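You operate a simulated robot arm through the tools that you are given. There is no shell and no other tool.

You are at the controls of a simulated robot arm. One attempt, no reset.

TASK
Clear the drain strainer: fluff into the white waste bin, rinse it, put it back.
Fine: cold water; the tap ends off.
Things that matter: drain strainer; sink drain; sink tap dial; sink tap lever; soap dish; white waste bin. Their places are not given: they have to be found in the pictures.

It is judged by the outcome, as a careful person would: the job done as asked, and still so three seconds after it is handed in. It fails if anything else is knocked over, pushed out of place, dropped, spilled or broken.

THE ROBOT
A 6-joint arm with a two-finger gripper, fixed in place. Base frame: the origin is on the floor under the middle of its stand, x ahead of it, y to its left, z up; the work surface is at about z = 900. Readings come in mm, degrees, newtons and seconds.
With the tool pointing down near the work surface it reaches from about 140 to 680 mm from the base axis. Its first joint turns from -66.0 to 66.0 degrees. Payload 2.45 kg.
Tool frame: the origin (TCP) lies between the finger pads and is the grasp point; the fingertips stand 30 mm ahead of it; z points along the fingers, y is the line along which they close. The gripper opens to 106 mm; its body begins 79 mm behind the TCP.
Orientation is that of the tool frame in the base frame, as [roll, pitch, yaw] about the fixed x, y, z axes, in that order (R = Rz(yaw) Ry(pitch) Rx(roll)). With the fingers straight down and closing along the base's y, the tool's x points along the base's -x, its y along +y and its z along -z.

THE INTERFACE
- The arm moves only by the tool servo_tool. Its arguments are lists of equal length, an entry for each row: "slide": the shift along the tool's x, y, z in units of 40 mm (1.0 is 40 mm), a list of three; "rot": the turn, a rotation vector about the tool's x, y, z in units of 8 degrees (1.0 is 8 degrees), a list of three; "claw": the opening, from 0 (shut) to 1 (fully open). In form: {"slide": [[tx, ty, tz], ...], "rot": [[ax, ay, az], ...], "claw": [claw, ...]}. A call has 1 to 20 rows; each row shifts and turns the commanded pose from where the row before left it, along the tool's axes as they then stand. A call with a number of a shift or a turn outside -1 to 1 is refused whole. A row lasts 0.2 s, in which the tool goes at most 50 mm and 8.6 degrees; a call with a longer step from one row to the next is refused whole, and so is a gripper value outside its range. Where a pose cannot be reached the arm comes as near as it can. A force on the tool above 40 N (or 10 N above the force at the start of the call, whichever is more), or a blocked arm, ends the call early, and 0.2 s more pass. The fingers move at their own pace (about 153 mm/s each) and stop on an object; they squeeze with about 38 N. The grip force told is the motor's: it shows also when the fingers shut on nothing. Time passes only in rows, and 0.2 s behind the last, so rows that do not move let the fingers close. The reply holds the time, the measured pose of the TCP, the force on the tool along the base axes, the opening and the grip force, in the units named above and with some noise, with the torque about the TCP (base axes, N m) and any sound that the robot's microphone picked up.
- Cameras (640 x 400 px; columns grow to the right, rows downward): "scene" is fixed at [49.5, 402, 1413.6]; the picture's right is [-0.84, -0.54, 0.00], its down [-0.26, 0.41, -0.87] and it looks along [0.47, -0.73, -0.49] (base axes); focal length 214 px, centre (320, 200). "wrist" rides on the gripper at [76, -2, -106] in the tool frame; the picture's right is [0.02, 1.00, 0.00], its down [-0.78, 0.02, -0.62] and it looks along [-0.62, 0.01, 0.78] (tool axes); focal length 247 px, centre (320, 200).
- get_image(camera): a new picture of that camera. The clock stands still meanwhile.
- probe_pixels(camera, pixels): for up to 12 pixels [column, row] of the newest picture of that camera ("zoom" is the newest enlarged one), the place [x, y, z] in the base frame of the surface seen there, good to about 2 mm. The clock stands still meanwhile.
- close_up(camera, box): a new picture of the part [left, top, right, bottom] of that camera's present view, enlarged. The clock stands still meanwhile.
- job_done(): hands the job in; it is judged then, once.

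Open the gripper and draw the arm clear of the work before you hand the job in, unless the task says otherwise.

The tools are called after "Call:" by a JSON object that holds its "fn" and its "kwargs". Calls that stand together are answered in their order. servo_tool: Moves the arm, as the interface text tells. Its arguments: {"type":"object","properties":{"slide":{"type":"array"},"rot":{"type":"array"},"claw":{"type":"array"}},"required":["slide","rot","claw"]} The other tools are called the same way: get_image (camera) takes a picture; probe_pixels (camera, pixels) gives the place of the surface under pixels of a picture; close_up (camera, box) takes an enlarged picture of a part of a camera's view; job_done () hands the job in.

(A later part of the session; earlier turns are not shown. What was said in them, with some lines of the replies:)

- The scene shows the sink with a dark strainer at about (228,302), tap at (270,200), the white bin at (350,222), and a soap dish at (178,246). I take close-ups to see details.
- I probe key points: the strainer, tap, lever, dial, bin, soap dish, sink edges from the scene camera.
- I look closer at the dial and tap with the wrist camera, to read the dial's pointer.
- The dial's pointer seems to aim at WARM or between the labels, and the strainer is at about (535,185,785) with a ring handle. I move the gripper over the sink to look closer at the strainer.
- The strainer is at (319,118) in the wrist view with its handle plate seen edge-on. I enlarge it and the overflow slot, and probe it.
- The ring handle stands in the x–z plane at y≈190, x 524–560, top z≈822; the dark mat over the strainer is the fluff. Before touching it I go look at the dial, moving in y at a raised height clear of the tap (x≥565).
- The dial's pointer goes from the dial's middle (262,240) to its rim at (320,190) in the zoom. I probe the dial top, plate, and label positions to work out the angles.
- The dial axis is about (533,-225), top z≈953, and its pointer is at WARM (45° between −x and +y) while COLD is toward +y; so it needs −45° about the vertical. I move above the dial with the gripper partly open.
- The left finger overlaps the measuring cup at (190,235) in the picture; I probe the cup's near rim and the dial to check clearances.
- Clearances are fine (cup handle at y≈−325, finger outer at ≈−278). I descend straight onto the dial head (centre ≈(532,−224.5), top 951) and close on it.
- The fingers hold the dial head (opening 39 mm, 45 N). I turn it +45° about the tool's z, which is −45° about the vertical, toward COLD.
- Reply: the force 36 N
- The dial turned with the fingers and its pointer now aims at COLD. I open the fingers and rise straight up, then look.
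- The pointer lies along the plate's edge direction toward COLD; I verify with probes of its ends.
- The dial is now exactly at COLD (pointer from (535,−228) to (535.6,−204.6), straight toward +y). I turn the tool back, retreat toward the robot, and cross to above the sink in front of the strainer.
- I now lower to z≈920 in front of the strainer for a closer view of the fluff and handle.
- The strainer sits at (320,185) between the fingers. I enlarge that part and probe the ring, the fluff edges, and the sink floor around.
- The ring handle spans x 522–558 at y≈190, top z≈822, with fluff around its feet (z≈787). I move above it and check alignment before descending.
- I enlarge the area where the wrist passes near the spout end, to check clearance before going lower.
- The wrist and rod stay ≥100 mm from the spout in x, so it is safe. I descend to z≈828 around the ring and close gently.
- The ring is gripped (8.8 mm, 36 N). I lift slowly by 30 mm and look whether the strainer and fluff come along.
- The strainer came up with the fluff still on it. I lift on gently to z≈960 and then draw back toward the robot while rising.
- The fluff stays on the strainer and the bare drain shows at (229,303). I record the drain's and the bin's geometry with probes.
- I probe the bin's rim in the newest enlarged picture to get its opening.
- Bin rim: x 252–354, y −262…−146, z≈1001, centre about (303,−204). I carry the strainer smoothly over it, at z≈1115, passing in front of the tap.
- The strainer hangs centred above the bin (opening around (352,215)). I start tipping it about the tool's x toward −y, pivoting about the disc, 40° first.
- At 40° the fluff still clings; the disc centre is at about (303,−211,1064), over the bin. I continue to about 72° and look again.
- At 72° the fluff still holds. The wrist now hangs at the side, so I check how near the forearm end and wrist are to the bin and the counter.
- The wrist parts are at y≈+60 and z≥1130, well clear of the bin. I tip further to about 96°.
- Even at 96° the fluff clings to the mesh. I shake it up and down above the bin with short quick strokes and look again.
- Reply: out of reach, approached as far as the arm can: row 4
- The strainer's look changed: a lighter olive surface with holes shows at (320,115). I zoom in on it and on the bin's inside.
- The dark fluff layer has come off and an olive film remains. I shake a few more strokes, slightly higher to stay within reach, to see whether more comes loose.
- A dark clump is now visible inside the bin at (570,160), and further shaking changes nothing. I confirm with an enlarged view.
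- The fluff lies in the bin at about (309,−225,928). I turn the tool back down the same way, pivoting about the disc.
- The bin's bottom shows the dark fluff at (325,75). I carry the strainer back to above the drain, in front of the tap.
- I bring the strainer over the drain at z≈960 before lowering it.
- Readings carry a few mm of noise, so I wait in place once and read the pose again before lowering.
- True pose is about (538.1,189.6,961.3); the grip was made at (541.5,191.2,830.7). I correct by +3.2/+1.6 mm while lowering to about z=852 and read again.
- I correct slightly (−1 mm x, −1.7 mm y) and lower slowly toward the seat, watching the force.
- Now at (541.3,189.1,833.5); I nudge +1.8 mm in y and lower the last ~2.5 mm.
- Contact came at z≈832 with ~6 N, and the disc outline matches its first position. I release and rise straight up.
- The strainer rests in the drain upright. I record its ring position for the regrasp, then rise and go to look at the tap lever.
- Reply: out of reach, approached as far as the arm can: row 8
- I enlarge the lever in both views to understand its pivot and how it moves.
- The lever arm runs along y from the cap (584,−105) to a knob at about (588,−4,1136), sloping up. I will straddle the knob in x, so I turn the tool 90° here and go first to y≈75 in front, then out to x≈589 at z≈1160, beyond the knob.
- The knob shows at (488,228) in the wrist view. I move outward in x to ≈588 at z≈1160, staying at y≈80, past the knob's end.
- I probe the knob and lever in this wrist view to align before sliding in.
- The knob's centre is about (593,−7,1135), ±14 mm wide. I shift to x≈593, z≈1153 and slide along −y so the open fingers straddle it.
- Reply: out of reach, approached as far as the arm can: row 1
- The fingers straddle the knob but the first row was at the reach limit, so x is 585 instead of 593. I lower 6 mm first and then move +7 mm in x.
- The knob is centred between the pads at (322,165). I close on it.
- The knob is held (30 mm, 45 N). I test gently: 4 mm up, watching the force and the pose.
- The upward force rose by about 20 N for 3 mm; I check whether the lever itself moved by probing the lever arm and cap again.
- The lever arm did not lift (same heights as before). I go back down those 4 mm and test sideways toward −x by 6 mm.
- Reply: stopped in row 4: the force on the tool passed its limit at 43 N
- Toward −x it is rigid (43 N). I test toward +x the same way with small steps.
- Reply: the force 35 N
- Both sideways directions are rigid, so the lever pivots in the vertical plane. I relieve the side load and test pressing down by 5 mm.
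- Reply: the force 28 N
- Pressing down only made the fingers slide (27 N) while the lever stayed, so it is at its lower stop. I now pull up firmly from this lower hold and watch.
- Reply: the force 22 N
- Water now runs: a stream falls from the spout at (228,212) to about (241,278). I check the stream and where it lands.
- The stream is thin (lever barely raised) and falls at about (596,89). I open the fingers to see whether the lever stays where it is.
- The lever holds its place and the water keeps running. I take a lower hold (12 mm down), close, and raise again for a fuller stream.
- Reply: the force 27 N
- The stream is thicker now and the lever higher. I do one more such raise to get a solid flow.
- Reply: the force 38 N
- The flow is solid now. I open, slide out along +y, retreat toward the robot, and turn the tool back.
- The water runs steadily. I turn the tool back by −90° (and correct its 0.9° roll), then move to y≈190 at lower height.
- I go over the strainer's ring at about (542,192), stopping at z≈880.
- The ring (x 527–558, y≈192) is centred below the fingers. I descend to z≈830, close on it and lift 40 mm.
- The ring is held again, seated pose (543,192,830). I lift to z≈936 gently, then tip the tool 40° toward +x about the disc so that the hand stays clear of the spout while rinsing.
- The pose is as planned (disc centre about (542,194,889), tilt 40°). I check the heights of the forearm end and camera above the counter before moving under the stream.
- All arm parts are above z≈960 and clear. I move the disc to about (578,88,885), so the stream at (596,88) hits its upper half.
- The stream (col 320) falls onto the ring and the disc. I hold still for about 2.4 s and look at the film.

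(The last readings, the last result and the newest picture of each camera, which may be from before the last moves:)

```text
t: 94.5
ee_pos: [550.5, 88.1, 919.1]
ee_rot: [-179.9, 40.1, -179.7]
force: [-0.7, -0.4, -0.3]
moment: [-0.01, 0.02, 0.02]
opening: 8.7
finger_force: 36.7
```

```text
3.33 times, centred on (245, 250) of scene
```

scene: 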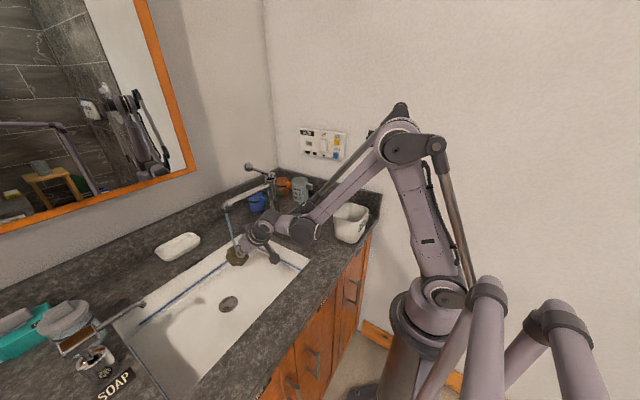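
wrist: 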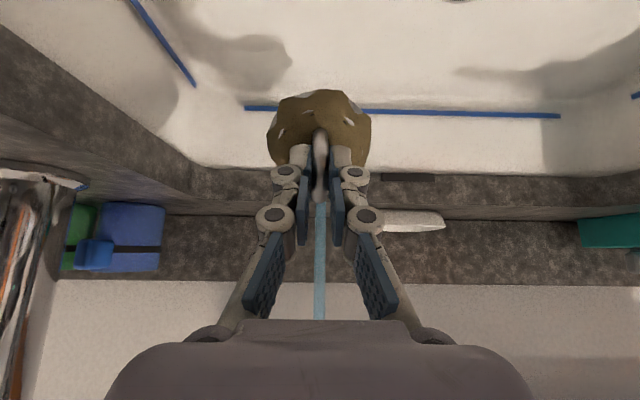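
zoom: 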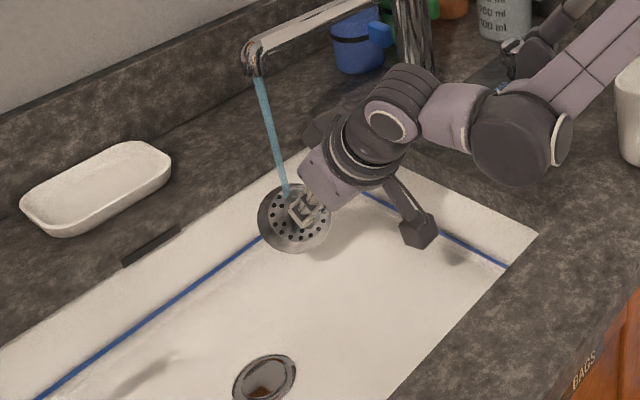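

The strainer is clean: bare metal with clear holes. I hold one more second, then move back out of the stream to beside the drain.

Call:
{"fn": "servo_tool", "kwargs": {"slide": [[0, 0, 0], [0, 0, 0], [0, 0, 0], [0, 0, 0], [0.06, 0.26, -0.065], [0.125, 0.53, -0.131], [0.125, 0.53, -0.131], [0.125, 0.53, -0.131], [0.125, 0.53, -0.131], [0.06, 0.27, -0.066], [0, 0, 0], [-0.08, 0, 0.006], [-0.16, 0, 0.011], [-0.16, 0, 0.011], [-0.16, 0, 0.011], [-0.16, 0, 0.011], [-0.08, 0, 0.006], [0, 0, 0]], "rot": [[0, 0, 0], [0, 0, 0], [0, 0, 0], [0, 0, 0], [0, 0, 0], [0, 0, 0], [0, 0, 0], [0, 0, 0], [0, 0, 0], [0, 0, 0], [0, 0, 0], [0, 0.5, 0], [0, 1, 0], [0, 1, 0], [0, 1, 0], [0, 1, 0], [0, 0.5, 0], [0, 0, 0]], "claw": [0, 0, 0, 0, 0, 0, 0, 0, 0, 0, 0, 0, 0, 0, 0, 0, 0, 0]}}

Call:
{"fn": "get_image", "kwargs": {"camera": "wrist"}}

Call:
{"fn": "get_image", "kwargs": {"camera": "scene"}}

```text
t: 98.3
ee_pos: [542.2, 194.6, 935.1]
ee_rot: [-180.0, 0.1, -179.7]
force: [0.3, 0.4, 0.3]
moment: [0.0, 0.02, -0.04]
opening: 8.7
finger_force: 36.3
```

```text
taken
```

wrist: 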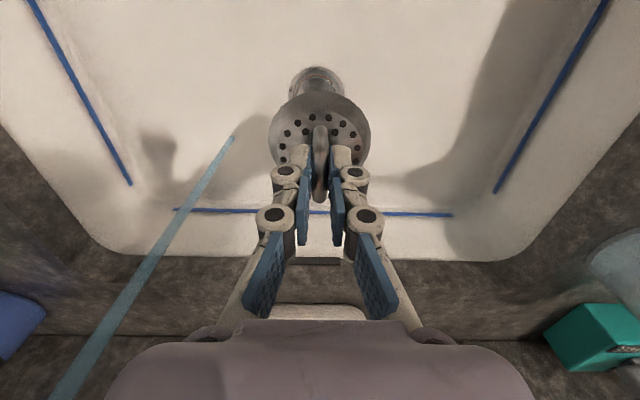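

```text
taken
```

scene: 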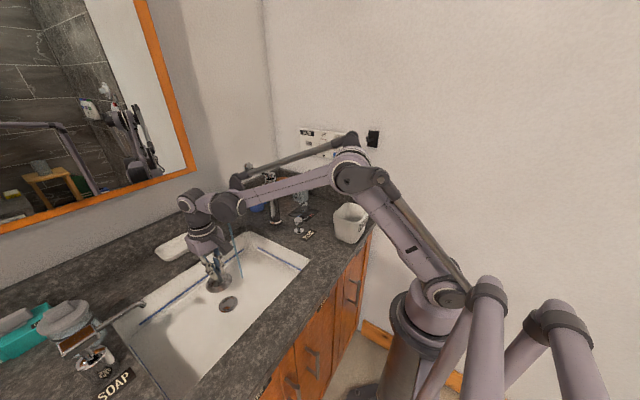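

I lower toward the drain to about z≈850 while correcting y by −3.5 mm, and then read the pose twice.

Call:
{"fn": "servo_tool", "kwargs": {"slide": [[0, -0.05, 0.3], [0, -0.04, 0.5], [0, 0, 0.5], [0, 0, 0.45], [0, 0, 0.3], [0, 0, 0.1], [0, 0, 0], [0, 0, 0]], "rot": [[0, 0, 0], [0, 0, 0], [0, 0, 0], [0, 0, 0], [0, 0, 0], [0, 0, 0], [0, 0, 0], [0, 0, 0]], "claw": [0, 0, 0, 0, 0, 0, 0, 0]}}

Call:
{"fn": "servo_tool", "kwargs": {"slide": [[0, 0, 0]], "rot": [[0, 0, 0]], "claw": [0]}}

Call:
{"fn": "close_up", "kwargs": {"camera": "scene", "box": [190, 260, 270, 330]}}

Call:
{"fn": "get_image", "kwargs": {"camera": "wrist"}}

```text
t: 100.1
ee_pos: [543.4, 189.7, 849.8]
ee_rot: [-179.9, 0.1, -179.7]
force: [0.2, 0.2, -1.9]
moment: [-0.01, 0.03, 0.02]
opening: 9.1
finger_force: 36.6
```

```text
t: 100.5
ee_pos: [542.9, 191.5, 849.0]
ee_rot: [-179.8, 0.1, -179.7]
force: [0.0, 0.1, -1.0]
moment: [-0.01, -0.01, 0.03]
opening: 8.8
finger_force: 36.3
```

```text
5.71 times, centred on (230, 295) of scene
```

zoom: 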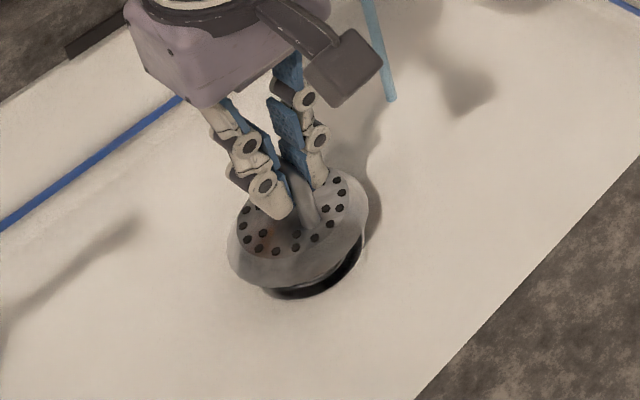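

```text
taken
```

wrist: 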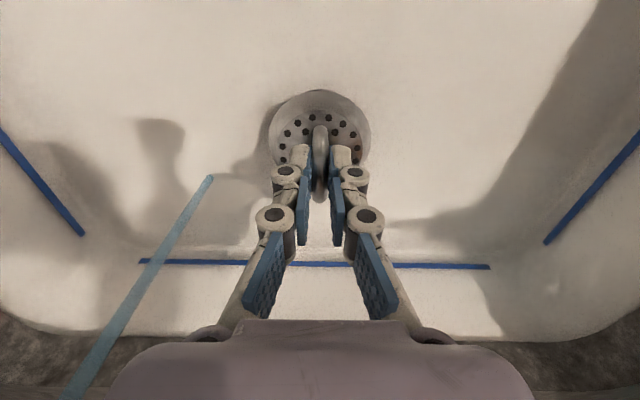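

Aligned at about (543,190.8). I lower slowly to the seat, watching the force.

Call:
{"fn": "servo_tool", "kwargs": {"slide": [[0.02, 0, 0.1], [0, 0, 0.1], [0, 0, 0.1], [0, 0, 0.08], [0, 0, 0.06], [0, 0, 0]], "rot": [[0, 0, 0], [0, 0, 0], [0, 0, 0], [0, 0, 0], [0, 0, 0], [0, 0, 0]], "claw": [0, 0, 0, 0, 0, 0]}}

Call:
{"fn": "servo_tool", "kwargs": {"slide": [[0, 0, 0]], "rot": [[0, 0, 0]], "claw": [0]}}

Call:
{"fn": "close_up", "kwargs": {"camera": "scene", "box": [190, 260, 270, 330]}}

```text
t: 101.9
ee_pos: [543.3, 189.2, 831.8]
ee_rot: [-179.9, 0.1, -179.7]
force: [0.3, 0.1, -1.2]
moment: [0.0, 0.01, -0.01]
opening: 8.9
finger_force: 36.7
```

```text
t: 102.3
ee_pos: [542.7, 189.2, 831.6]
ee_rot: [-179.9, 0.1, -179.7]
force: [0.3, -0.6, -0.6]
moment: [0.02, -0.01, -0.03]
opening: 8.8
finger_force: 36.6
```

```text
5.71 times, centred on (230, 295) of scene
```

zoom: 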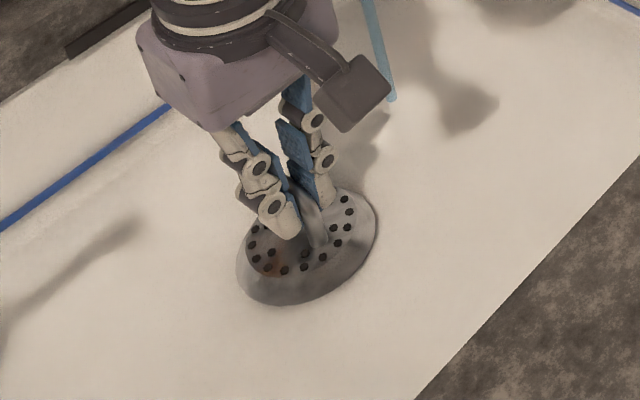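

No contact yet at z=831.7. I nudge +1 mm in y and lower 2.5 mm more.

Call:
{"fn": "servo_tool", "kwargs": {"slide": [[0.01, 0.025, 0.0], [0, 0, 0.03], [0, 0, 0.03], [0, 0, 0]], "rot": [[0, 0, 0], [0, 0, 0], [0, 0, 0], [0, 0, 0]], "claw": [0, 0, 0, 0]}}

Call:
{"fn": "servo_tool", "kwargs": {"slide": [[0, 0, 0]], "rot": [[0, 0, 0]], "claw": [0]}}

Call:
{"fn": "close_up", "kwargs": {"camera": "scene", "box": [205, 270, 253, 330]}}

```text
t: 103.3
ee_pos: [540.8, 190.1, 830.0]
ee_rot: [-179.8, 0.1, -179.7]
force: [-0.6, -0.3, 1.0]
moment: [0.02, -0.04, -0.01]
opening: 8.8
finger_force: 36.0
```

```text
t: 103.7
ee_pos: [542.4, 190.4, 830.8]
ee_rot: [-179.8, 0.1, -179.7]
force: [0.5, -1.1, 2.0]
moment: [0.0, -0.05, -0.01]
opening: 8.7
finger_force: 36.3
```

```text
6.67 times, centred on (229, 300) of scene
```

zoom: 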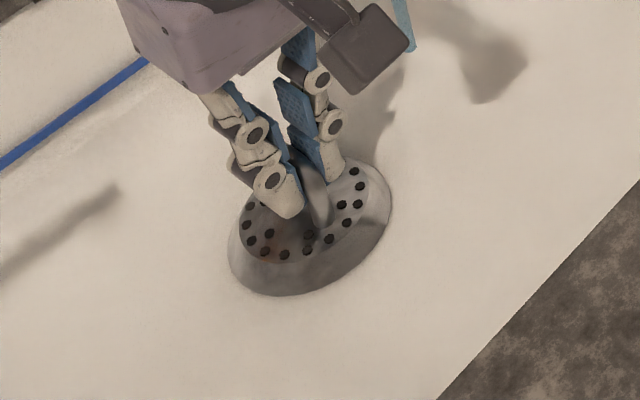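

Contact is just felt (2 N) and the flange sits flat over the drain. I release and rise straight up.

Call:
{"fn": "servo_tool", "kwargs": {"slide": [[0, 0, 0], [0, 0, 0], [0, 0, 0], [0, 0, -0.3], [0, 0, -0.5], [0, 0, -0.7], [0, 0, -0.7], [0, 0, 0]], "rot": [[0, 0, 0], [0, 0, 0], [0, 0, 0], [0, 0, 0], [0, 0, 0], [0, 0, 0], [0, 0, 0], [0, 0, 0]], "claw": [0.2, 0.4, 0.45, 0.45, 0.45, 0.45, 0.45, 0.45]}}

Call:
{"fn": "get_image", "kwargs": {"camera": "wrist"}}

Call:
{"fn": "close_up", "kwargs": {"camera": "wrist", "box": [240, 50, 400, 180]}}

Call:
{"fn": "close_up", "kwargs": {"camera": "scene", "box": [205, 270, 253, 330]}}

```text
t: 105.5
ee_pos: [542.0, 190.3, 919.8]
ee_rot: [-179.9, 0.1, -179.7]
force: [1.0, 0.3, -0.3]
moment: [0.0, 0.0, -0.01]
opening: 47.7
finger_force: 0.1
```

```text
taken
```

wrist: 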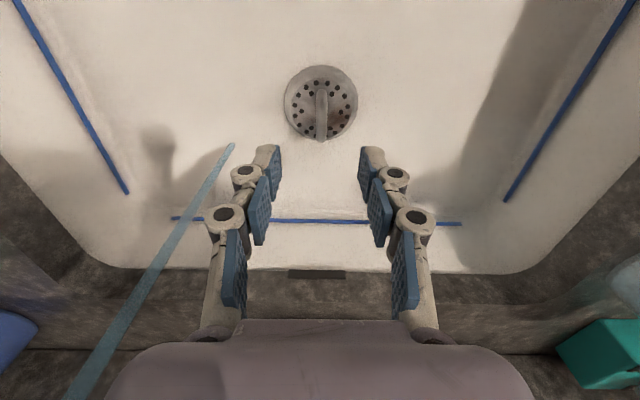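

```text
3.08 times, centred on (320, 115) of wrist
```

zoom: 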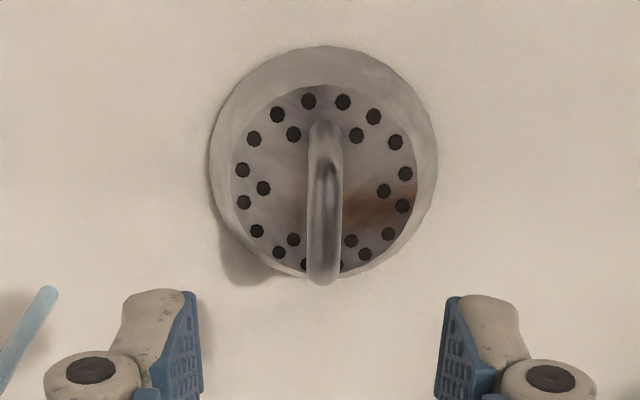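

```text
6.67 times, centred on (229, 300) of scene
```

zoom: 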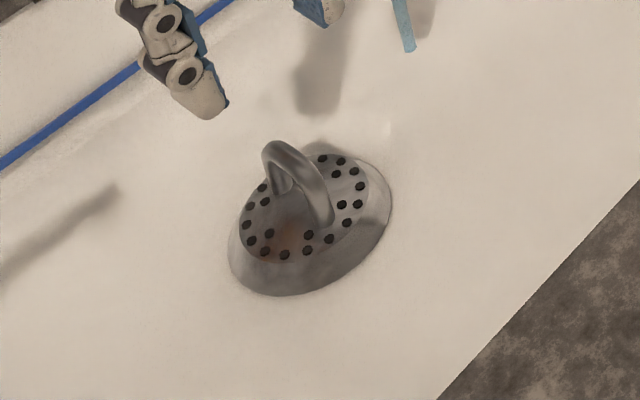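

The clean strainer sits in the drain, with its flange flat all round. Now I go to the tap lever to shut the water off: up, back, and across in front of the tap to look at it.

Call:
{"fn": "servo_tool", "kwargs": {"slide": [[0, 0, -0.95], [0, 0, -0.95], [0, 0, -0.95], [0, 0, -0.95], [0, 0, -0.95], [0, 0, -0.95], [0.93, 0, 0], [0.93, 0, 0], [0.93, 0, 0], [0, -1, -0.2], [0, -1, -0.2], [0, -1, -0.2], [0, -1, -0.2], [0, -1, -0.2], [0, 0, 0]], "rot": [[0, 0, 0], [0, 0, 0], [0, 0, 0], [0, 0, 0], [0, 0, 0], [0, 0, 0], [0, 0, 0], [0, 0, 0], [0, 0, 0], [0, 0, 0], [0, 0, 0], [0, 0, 0], [0, 0, 0], [0, 0, 0], [0, 0, 0]], "claw": [0.3, 0.2, 0.1, 0, 0, 0, 0, 0, 0, 0, 0, 0, 0, 0, 0]}}

Call:
{"fn": "get_image", "kwargs": {"camera": "wrist"}}

Call:
{"fn": "get_image", "kwargs": {"camera": "scene"}}

Call:
{"fn": "close_up", "kwargs": {"camera": "scene", "box": [200, 150, 290, 220]}}

```text
t: 108.7
ee_pos: [425.2, -6.7, 1188.3]
ee_rot: [-179.9, 0.1, -179.6]
force: [0.1, 0.0, 0.1]
moment: [0.01, -0.01, 0.05]
opening: 0.0
finger_force: 28.5
```

```text
taken
```

wrist: 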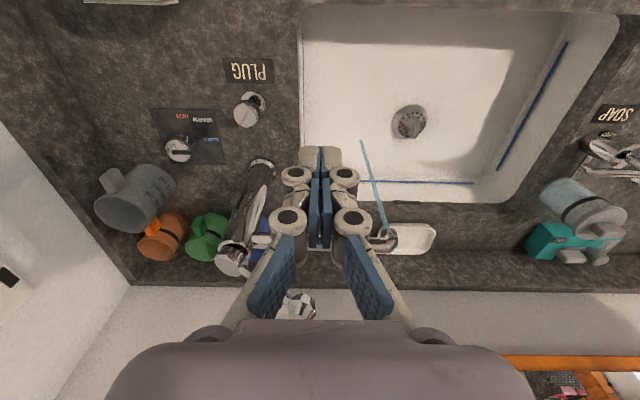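

```text
taken
```

scene: 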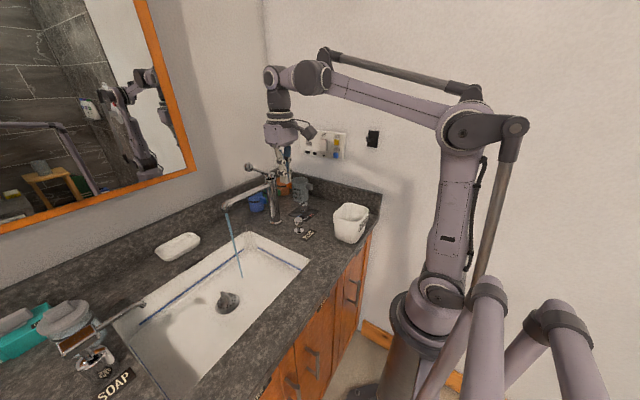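

```text
5.71 times, centred on (245, 185) of scene
```

zoom: 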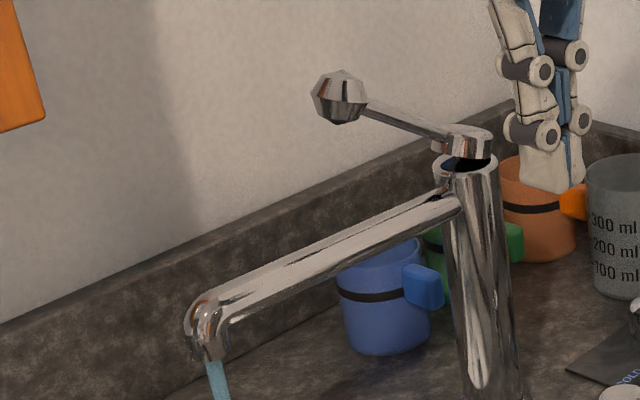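

The lever is clearly raised; the knob is at about (248,167) in the scene. I probe knob and arm positions.

Call:
{"fn": "probe_pixels", "kwargs": {"camera": "zoom", "pixels": [[340, 98], [340, 78], [340, 118], [318, 98], [362, 98], [400, 120], [430, 132], [465, 135], [470, 165], [340, 74]]}}

Call:
{"fn": "probe_pixels", "kwargs": {"camera": "wrist", "pixels": [[300, 300], [292, 305], [305, 295], [232, 260], [300, 290], [308, 305]]}}

```text
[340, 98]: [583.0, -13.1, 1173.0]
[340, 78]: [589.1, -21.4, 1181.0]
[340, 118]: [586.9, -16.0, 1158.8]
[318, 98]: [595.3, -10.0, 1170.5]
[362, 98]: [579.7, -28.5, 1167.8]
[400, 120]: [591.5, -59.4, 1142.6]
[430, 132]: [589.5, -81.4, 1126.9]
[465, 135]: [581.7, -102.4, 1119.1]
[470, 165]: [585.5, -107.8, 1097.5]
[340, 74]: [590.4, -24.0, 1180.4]
```

```text
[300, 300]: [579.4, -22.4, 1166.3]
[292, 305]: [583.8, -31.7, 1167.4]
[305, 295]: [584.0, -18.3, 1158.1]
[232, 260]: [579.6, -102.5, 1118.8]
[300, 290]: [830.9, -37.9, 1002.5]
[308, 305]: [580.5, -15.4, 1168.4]
```

Knob is at about (591,−22,1168), top ≈1181, water on. With the fingers shut I tip the tool 40° toward +x and bring the fingertips above the knob to press it down.

Call:
{"fn": "servo_tool", "kwargs": {"slide": [[0, 0, 0], [0, 0, 0], [0, 0, 0], [0, 0, 0], [0, 0, 0], [0, 0, 0], [-0.694, -0.05, 0.34], [-0.694, -0.05, 0.34], [-0.694, -0.05, 0.34], [-0.694, -0.05, 0.34], [-0.694, 0, 0.34], [0, 0, 0], [0, 0, 0]], "rot": [[0, -1, 0], [0, -1, 0], [0, -1, 0], [0, -1, 0], [0, -1, 0], [0, 0, 0], [0, 0, 0], [0, 0, 0], [0, 0, 0], [0, 0, 0], [0, 0, 0], [0, 0, 0], [0, 0, 0]], "claw": [0, 0, 0, 0, 0, 0, 0, 0, 0, 0, 0, 0, 0]}}

Call:
{"fn": "get_image", "kwargs": {"camera": "wrist"}}

Call:
{"fn": "get_image", "kwargs": {"camera": "scene"}}

Call:
{"fn": "close_up", "kwargs": {"camera": "scene", "box": [200, 120, 290, 220]}}

```text
t: 111.5
ee_pos: [582.0, -14.8, 1221.4]
ee_rot: [-179.9, 40.2, -179.7]
force: [-0.2, 0.7, -0.2]
moment: [0.01, 0.02, -0.01]
opening: 0.0
finger_force: 28.6
```

```text
taken
```

wrist: 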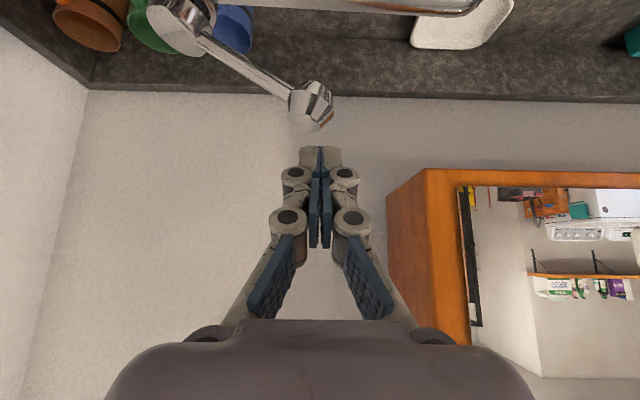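

```text
taken
```

scene: 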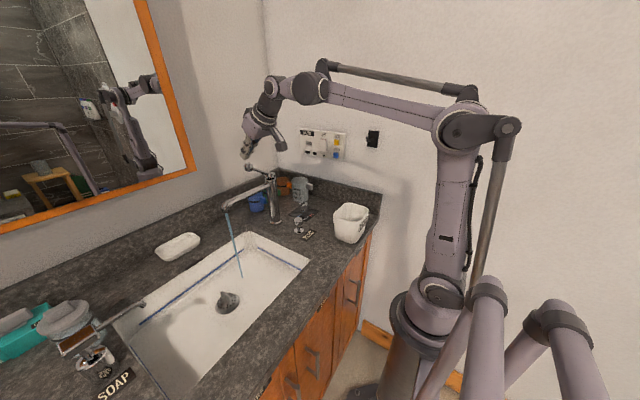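

```text
4.00 times, centred on (245, 170) of scene
```

zoom: 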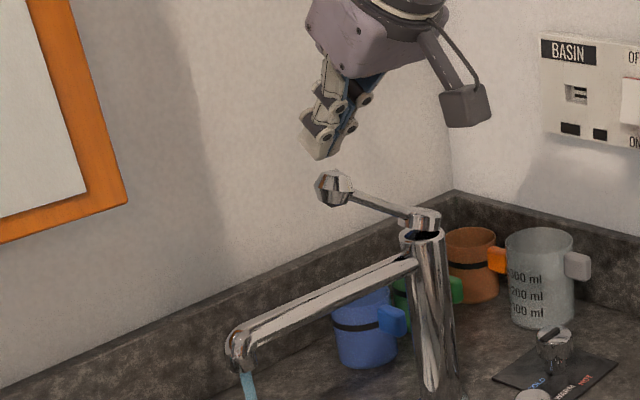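

The tips are just above the knob. I press straight down in 8 mm steps, watching the force.

Call:
{"fn": "servo_tool", "kwargs": {"slide": [[0.129, 0, 0.153], [0.129, 0, 0.153], [0.129, 0, 0.153], [0.129, 0, 0.153], [0, 0, 0]], "rot": [[0, 0, 0], [0, 0, 0], [0, 0, 0], [0, 0, 0], [0, 0, 0]], "claw": [0, 0, 0, 0, 0]}}

Call:
{"fn": "get_image", "kwargs": {"camera": "wrist"}}

Call:
{"fn": "close_up", "kwargs": {"camera": "scene", "box": [200, 130, 290, 290]}}

```text
t: 112.7
ee_pos: [580.4, -17.2, 1191.7]
ee_rot: [-179.9, 40.1, -179.6]
force: [1.0, 0.6, 0.1]
moment: [0.0, 0.0, -0.04]
opening: 0.0
finger_force: 28.3
```

```text
taken
```

wrist: 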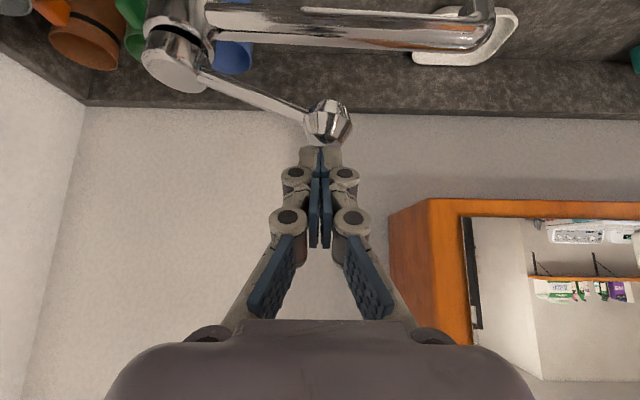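

```text
2.50 times, centred on (245, 210) of scene
```

zoom: 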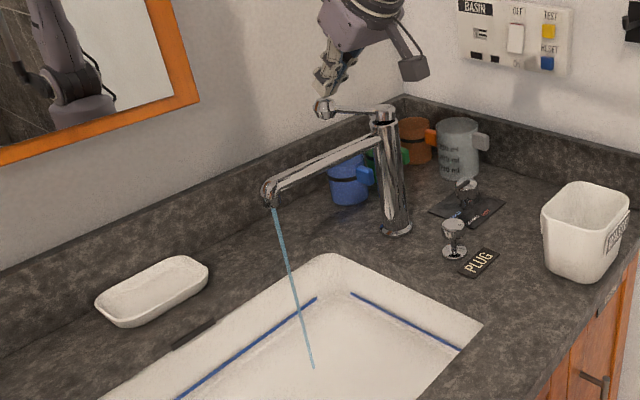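

The lever is going down and the stream thins. I press on in smaller steps to the lower stop.

Call:
{"fn": "servo_tool", "kwargs": {"slide": [[0.096, 0, 0.115], [0.096, 0, 0.115], [0.064, 0, 0.077], [0.032, 0, 0.038], [0, 0, 0]], "rot": [[0, 0, 0], [0, 0, 0], [0, 0, 0], [0, 0, 0], [0, 0, 0]], "claw": [0, 0, 0, 0, 0]}}

Call:
{"fn": "get_image", "kwargs": {"camera": "scene"}}

Call:
{"fn": "close_up", "kwargs": {"camera": "scene", "box": [200, 130, 290, 290]}}

Call:
{"fn": "close_up", "kwargs": {"camera": "scene", "box": [210, 150, 290, 220]}}

```text
t: 113.9
ee_pos: [581.2, -18.1, 1173.8]
ee_rot: [-180.0, 40.4, -179.6]
force: [-3.8, 0.8, 19.7]
moment: [0.16, -0.13, 0.06]
opening: 0.0
finger_force: 28.6
```

```text
taken
```

scene: 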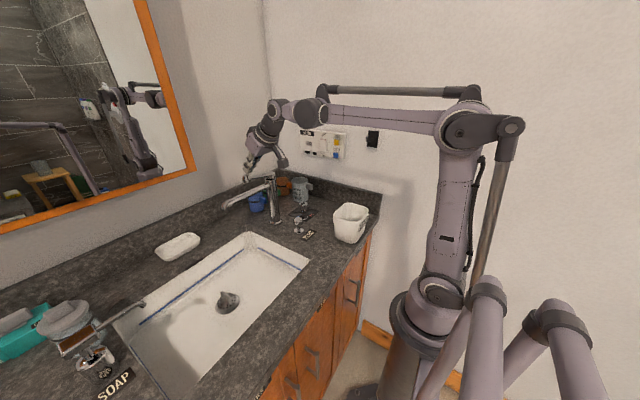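

```text
2.50 times, centred on (245, 210) of scene
```

zoom: 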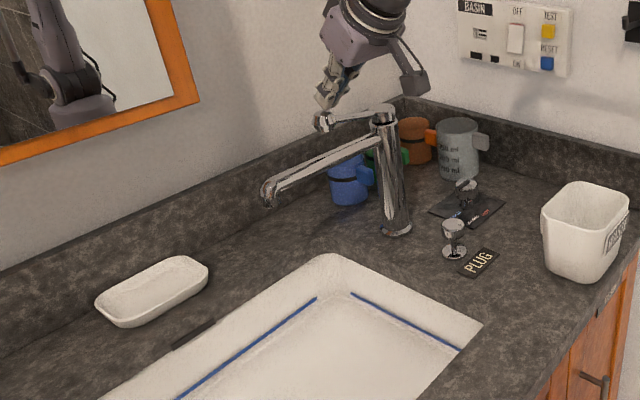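

```text
5.71 times, centred on (250, 185) of scene
```

zoom: 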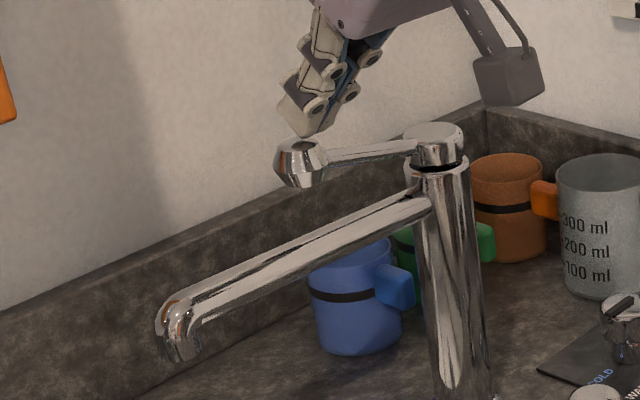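

The water has stopped and the tip feels the stop (20 N). I compare the lever's height to the first picture by probing the same pixels.

Call:
{"fn": "probe_pixels", "kwargs": {"camera": "scene", "pixels": [[246, 178], [258, 176], [262, 176], [265, 176], [258, 177], [258, 175], [246, 181]]}}

Call:
{"fn": "servo_tool", "kwargs": {"slide": [[0.03, 0, 0.036], [0.02, 0, 0.024], [0, 0, 0]], "rot": [[0, 0, 0], [0, 0, 0], [0, 0, 0]], "claw": [0, 0, 0]}}

Call:
{"fn": "get_image", "kwargs": {"camera": "scene"}}

Call:
{"fn": "probe_pixels", "kwargs": {"camera": "scene", "pixels": [[246, 178], [258, 176], [262, 176], [265, 176], [258, 177], [258, 175], [246, 181]]}}

```text
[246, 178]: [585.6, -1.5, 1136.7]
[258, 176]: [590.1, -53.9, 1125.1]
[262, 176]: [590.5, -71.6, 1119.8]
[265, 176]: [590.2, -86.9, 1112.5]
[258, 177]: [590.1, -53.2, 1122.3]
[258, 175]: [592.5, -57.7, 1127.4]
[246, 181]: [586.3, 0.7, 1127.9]
```

```text
t: 114.5
ee_pos: [580.6, -17.3, 1173.9]
ee_rot: [-179.9, 40.7, -179.7]
force: [-8.9, -1.4, 17.8]
moment: [0.1, 0.08, 0.05]
opening: 0.0
finger_force: 28.7
stopped in row 2: the force on the tool passed its limit at 41 N (the readings are from after the stop); the commanded pose is now the measured one
```

```text
taken
```

scene: 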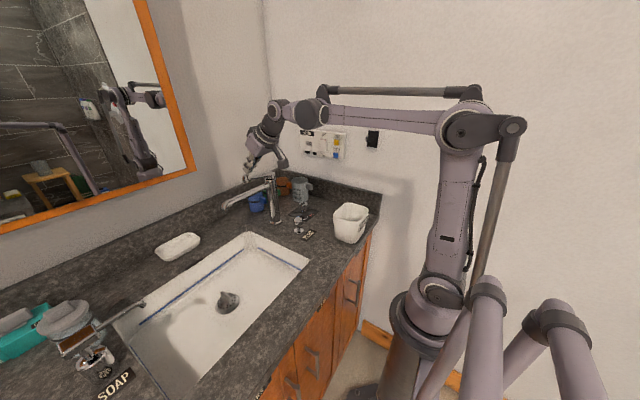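

```text
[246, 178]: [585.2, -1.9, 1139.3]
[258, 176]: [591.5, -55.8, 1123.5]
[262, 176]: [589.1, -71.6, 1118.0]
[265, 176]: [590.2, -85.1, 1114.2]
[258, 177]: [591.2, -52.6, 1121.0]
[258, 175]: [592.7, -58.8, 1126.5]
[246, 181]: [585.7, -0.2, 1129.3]
```

The lever is back at its original lower stop (same probes as at the start), water off. I lift off, back away toward the robot, straighten the tool and open the gripper.

Call:
{"fn": "servo_tool", "kwargs": {"slide": [[-0.3, 0, -0.36], [-0.4, 0, -0.477], [-0.2, 0, -0.24], [0.766, 0, -0.643], [0.766, 0, -0.643], [0.766, 0, -0.643], [0.766, 0, -0.643], [0.766, 0, -0.643], [0, 0, 0], [0, 0, 0], [0, 0, 0], [0, 0, 0], [0, 0, 0], [0, 0, 0]], "rot": [[0, 0, 0], [0, 0, 0], [0, 0, 0], [0, 0, 0], [0, 0, 0], [0, 0, 0], [0, 0, 0], [0, 0, 0], [0, 1, 0], [0, 1, 0], [0, 1, 0], [0, 1, 0], [0, 1, 0], [0, 0, 0]], "claw": [0, 0, 0, 0, 0, 0.2, 0.4, 0.6, 0.6, 0.6, 0.6, 0.6, 0.6, 0.6]}}

Call:
{"fn": "get_image", "kwargs": {"camera": "wrist"}}

Call:
{"fn": "get_image", "kwargs": {"camera": "scene"}}

Call:
{"fn": "close_up", "kwargs": {"camera": "scene", "box": [190, 150, 390, 330]}}

```text
t: 117.5
ee_pos: [380.5, -18.3, 1227.6]
ee_rot: [180.0, 0.5, -179.8]
force: [0.2, -0.4, -0.4]
moment: [0.01, -0.01, -0.01]
opening: 63.8
finger_force: 0.1
```

```text
taken
```

wrist: 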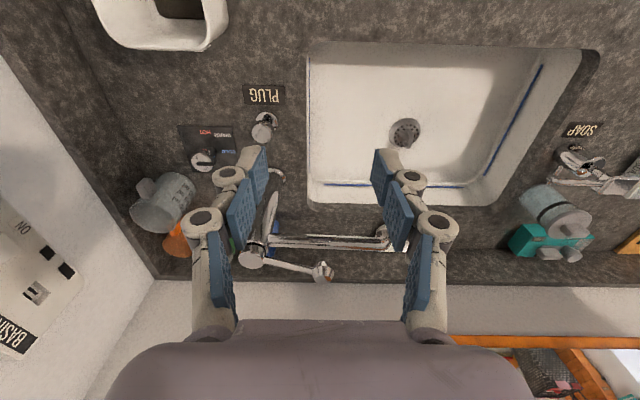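

```text
taken
```

scene: 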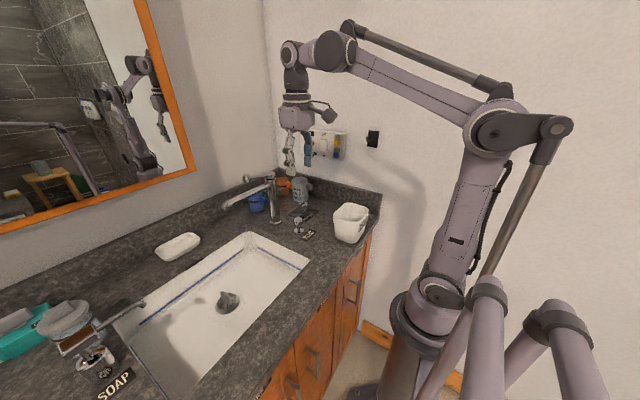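

```text
2.22 times, centred on (290, 240) of scene
```

zoom: 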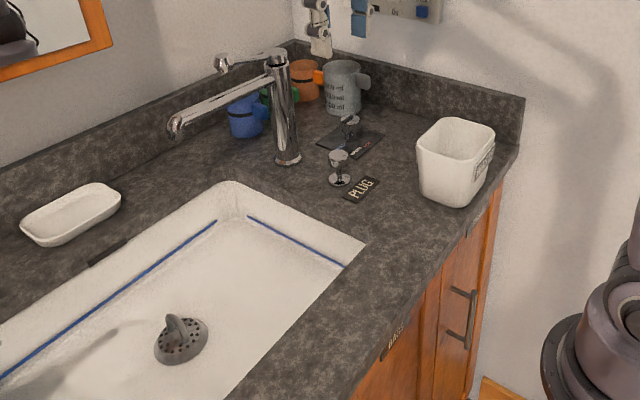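

Everything looks in place. I make a final check of the strainer's seating and of the fluff in the bin, by close-ups and probes.

Call:
{"fn": "close_up", "kwargs": {"camera": "wrist", "box": [370, 95, 450, 165]}}

Call:
{"fn": "close_up", "kwargs": {"camera": "scene", "box": [205, 282, 253, 322]}}

Call:
{"fn": "probe_pixels", "kwargs": {"camera": "zoom", "pixels": [[245, 240], [280, 275], [330, 270], [380, 220], [400, 180], [340, 130], [250, 150], [300, 110], [300, 200], [310, 170]]}}

Call:
{"fn": "close_up", "kwargs": {"camera": "wrist", "box": [90, 0, 240, 60]}}

```text
5.71 times, centred on (410, 130) of wrist
```

zoom: 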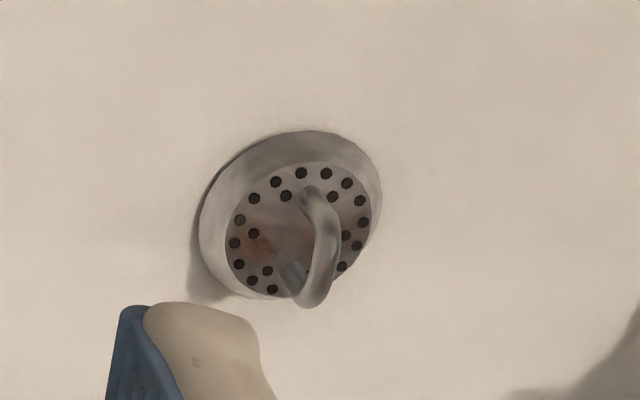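

```text
10.00 times, centred on (229, 302) of scene
```

zoom: 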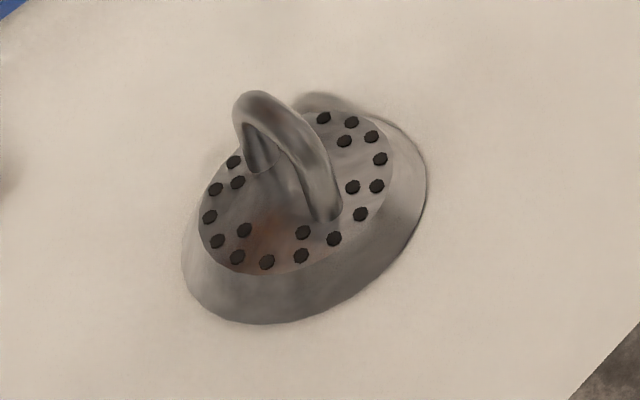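

```text
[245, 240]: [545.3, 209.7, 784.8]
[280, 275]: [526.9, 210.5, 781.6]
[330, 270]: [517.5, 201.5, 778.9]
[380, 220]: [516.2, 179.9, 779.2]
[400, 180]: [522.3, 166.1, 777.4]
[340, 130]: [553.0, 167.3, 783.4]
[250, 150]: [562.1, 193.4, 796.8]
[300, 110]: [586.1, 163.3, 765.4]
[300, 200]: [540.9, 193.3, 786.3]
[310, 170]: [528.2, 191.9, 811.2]
```

```text
4.27 times, centred on (165, 30) of wrist
```

zoom: 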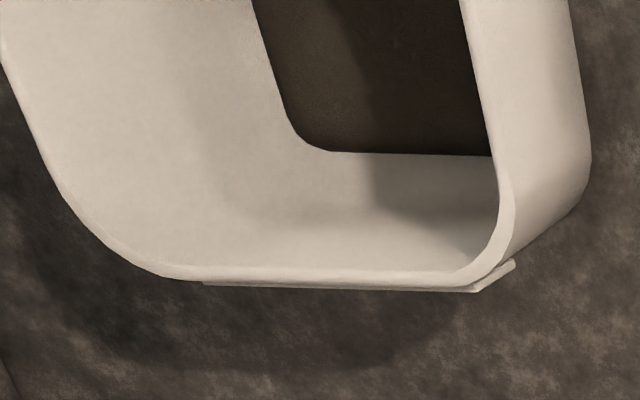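

The strainer sits level and centred (plate z≈783–786), the fluff is in the bin, the tap is off with the dial on COLD. I draw the arm back to its starting area with the gripper fully open.

Call:
{"fn": "servo_tool", "kwargs": {"slide": [[0.64, -0.45, -0.68], [0.64, -0.45, -0.68], [0.64, -0.45, -0.68], [0.64, -0.45, -0.68], [0.64, -0.45, -0.68], [0, 0, 0], [0, 0, 0]], "rot": [[0, 0, 0], [0, 0, 0], [0, 0, 0], [0, 0, 0], [0, 0, 0], [0, 0, 0], [0, 0, 0]], "claw": [0.8, 1, 1, 1, 1, 1, 1]}}

Call:
{"fn": "get_image", "kwargs": {"camera": "scene"}}

Call:
{"fn": "get_image", "kwargs": {"camera": "wrist"}}

```text
t: 119.1
ee_pos: [245.8, -108.3, 1364.8]
ee_rot: [-179.9, 0.6, -179.8]
force: [-0.8, -0.3, 0.2]
moment: [-0.02, 0.01, 0.02]
opening: 106.0
finger_force: 0.1
```

```text
taken
```

scene: 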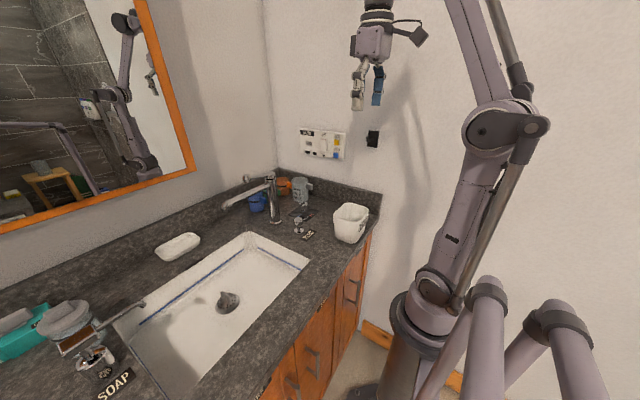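

```text
taken
```

wrist: 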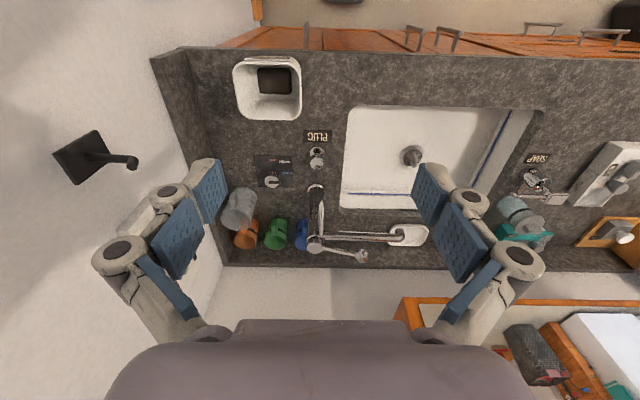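

The final pictures show the clean strainer in the drain at (412,155), the fluff in the bin at (273,80), no water running, and everything else where it was. I hand the job in.

Call:
{"fn": "job_done", "kwargs": {}}

```text
The job is handed in.
```

The drain strainer is cleared, rinsed and back in the sink drain, and I've handed the job in.

- **Fluff:** I tipped and shook the strainer over the white waste bin. The fluff came off into the bin, and the last picture shows it there.
- **Rinse:** I turned the dial from WARM to COLD, raised the tap lever, and held the strainer under the stream until it was bare metal with clear holes.
- **Strainer:** It sits level and centred in the drain. I also set it down there briefly after emptying it, so I could open the tap with the gripper free.
- **Tap:** The lever is back at its lower stop and no water is running. I left the dial on COLD, so it isn't back at its original WARM setting.

The last pictures show nothing else moved or spilled. The arm is back near its start position with the gripper open.
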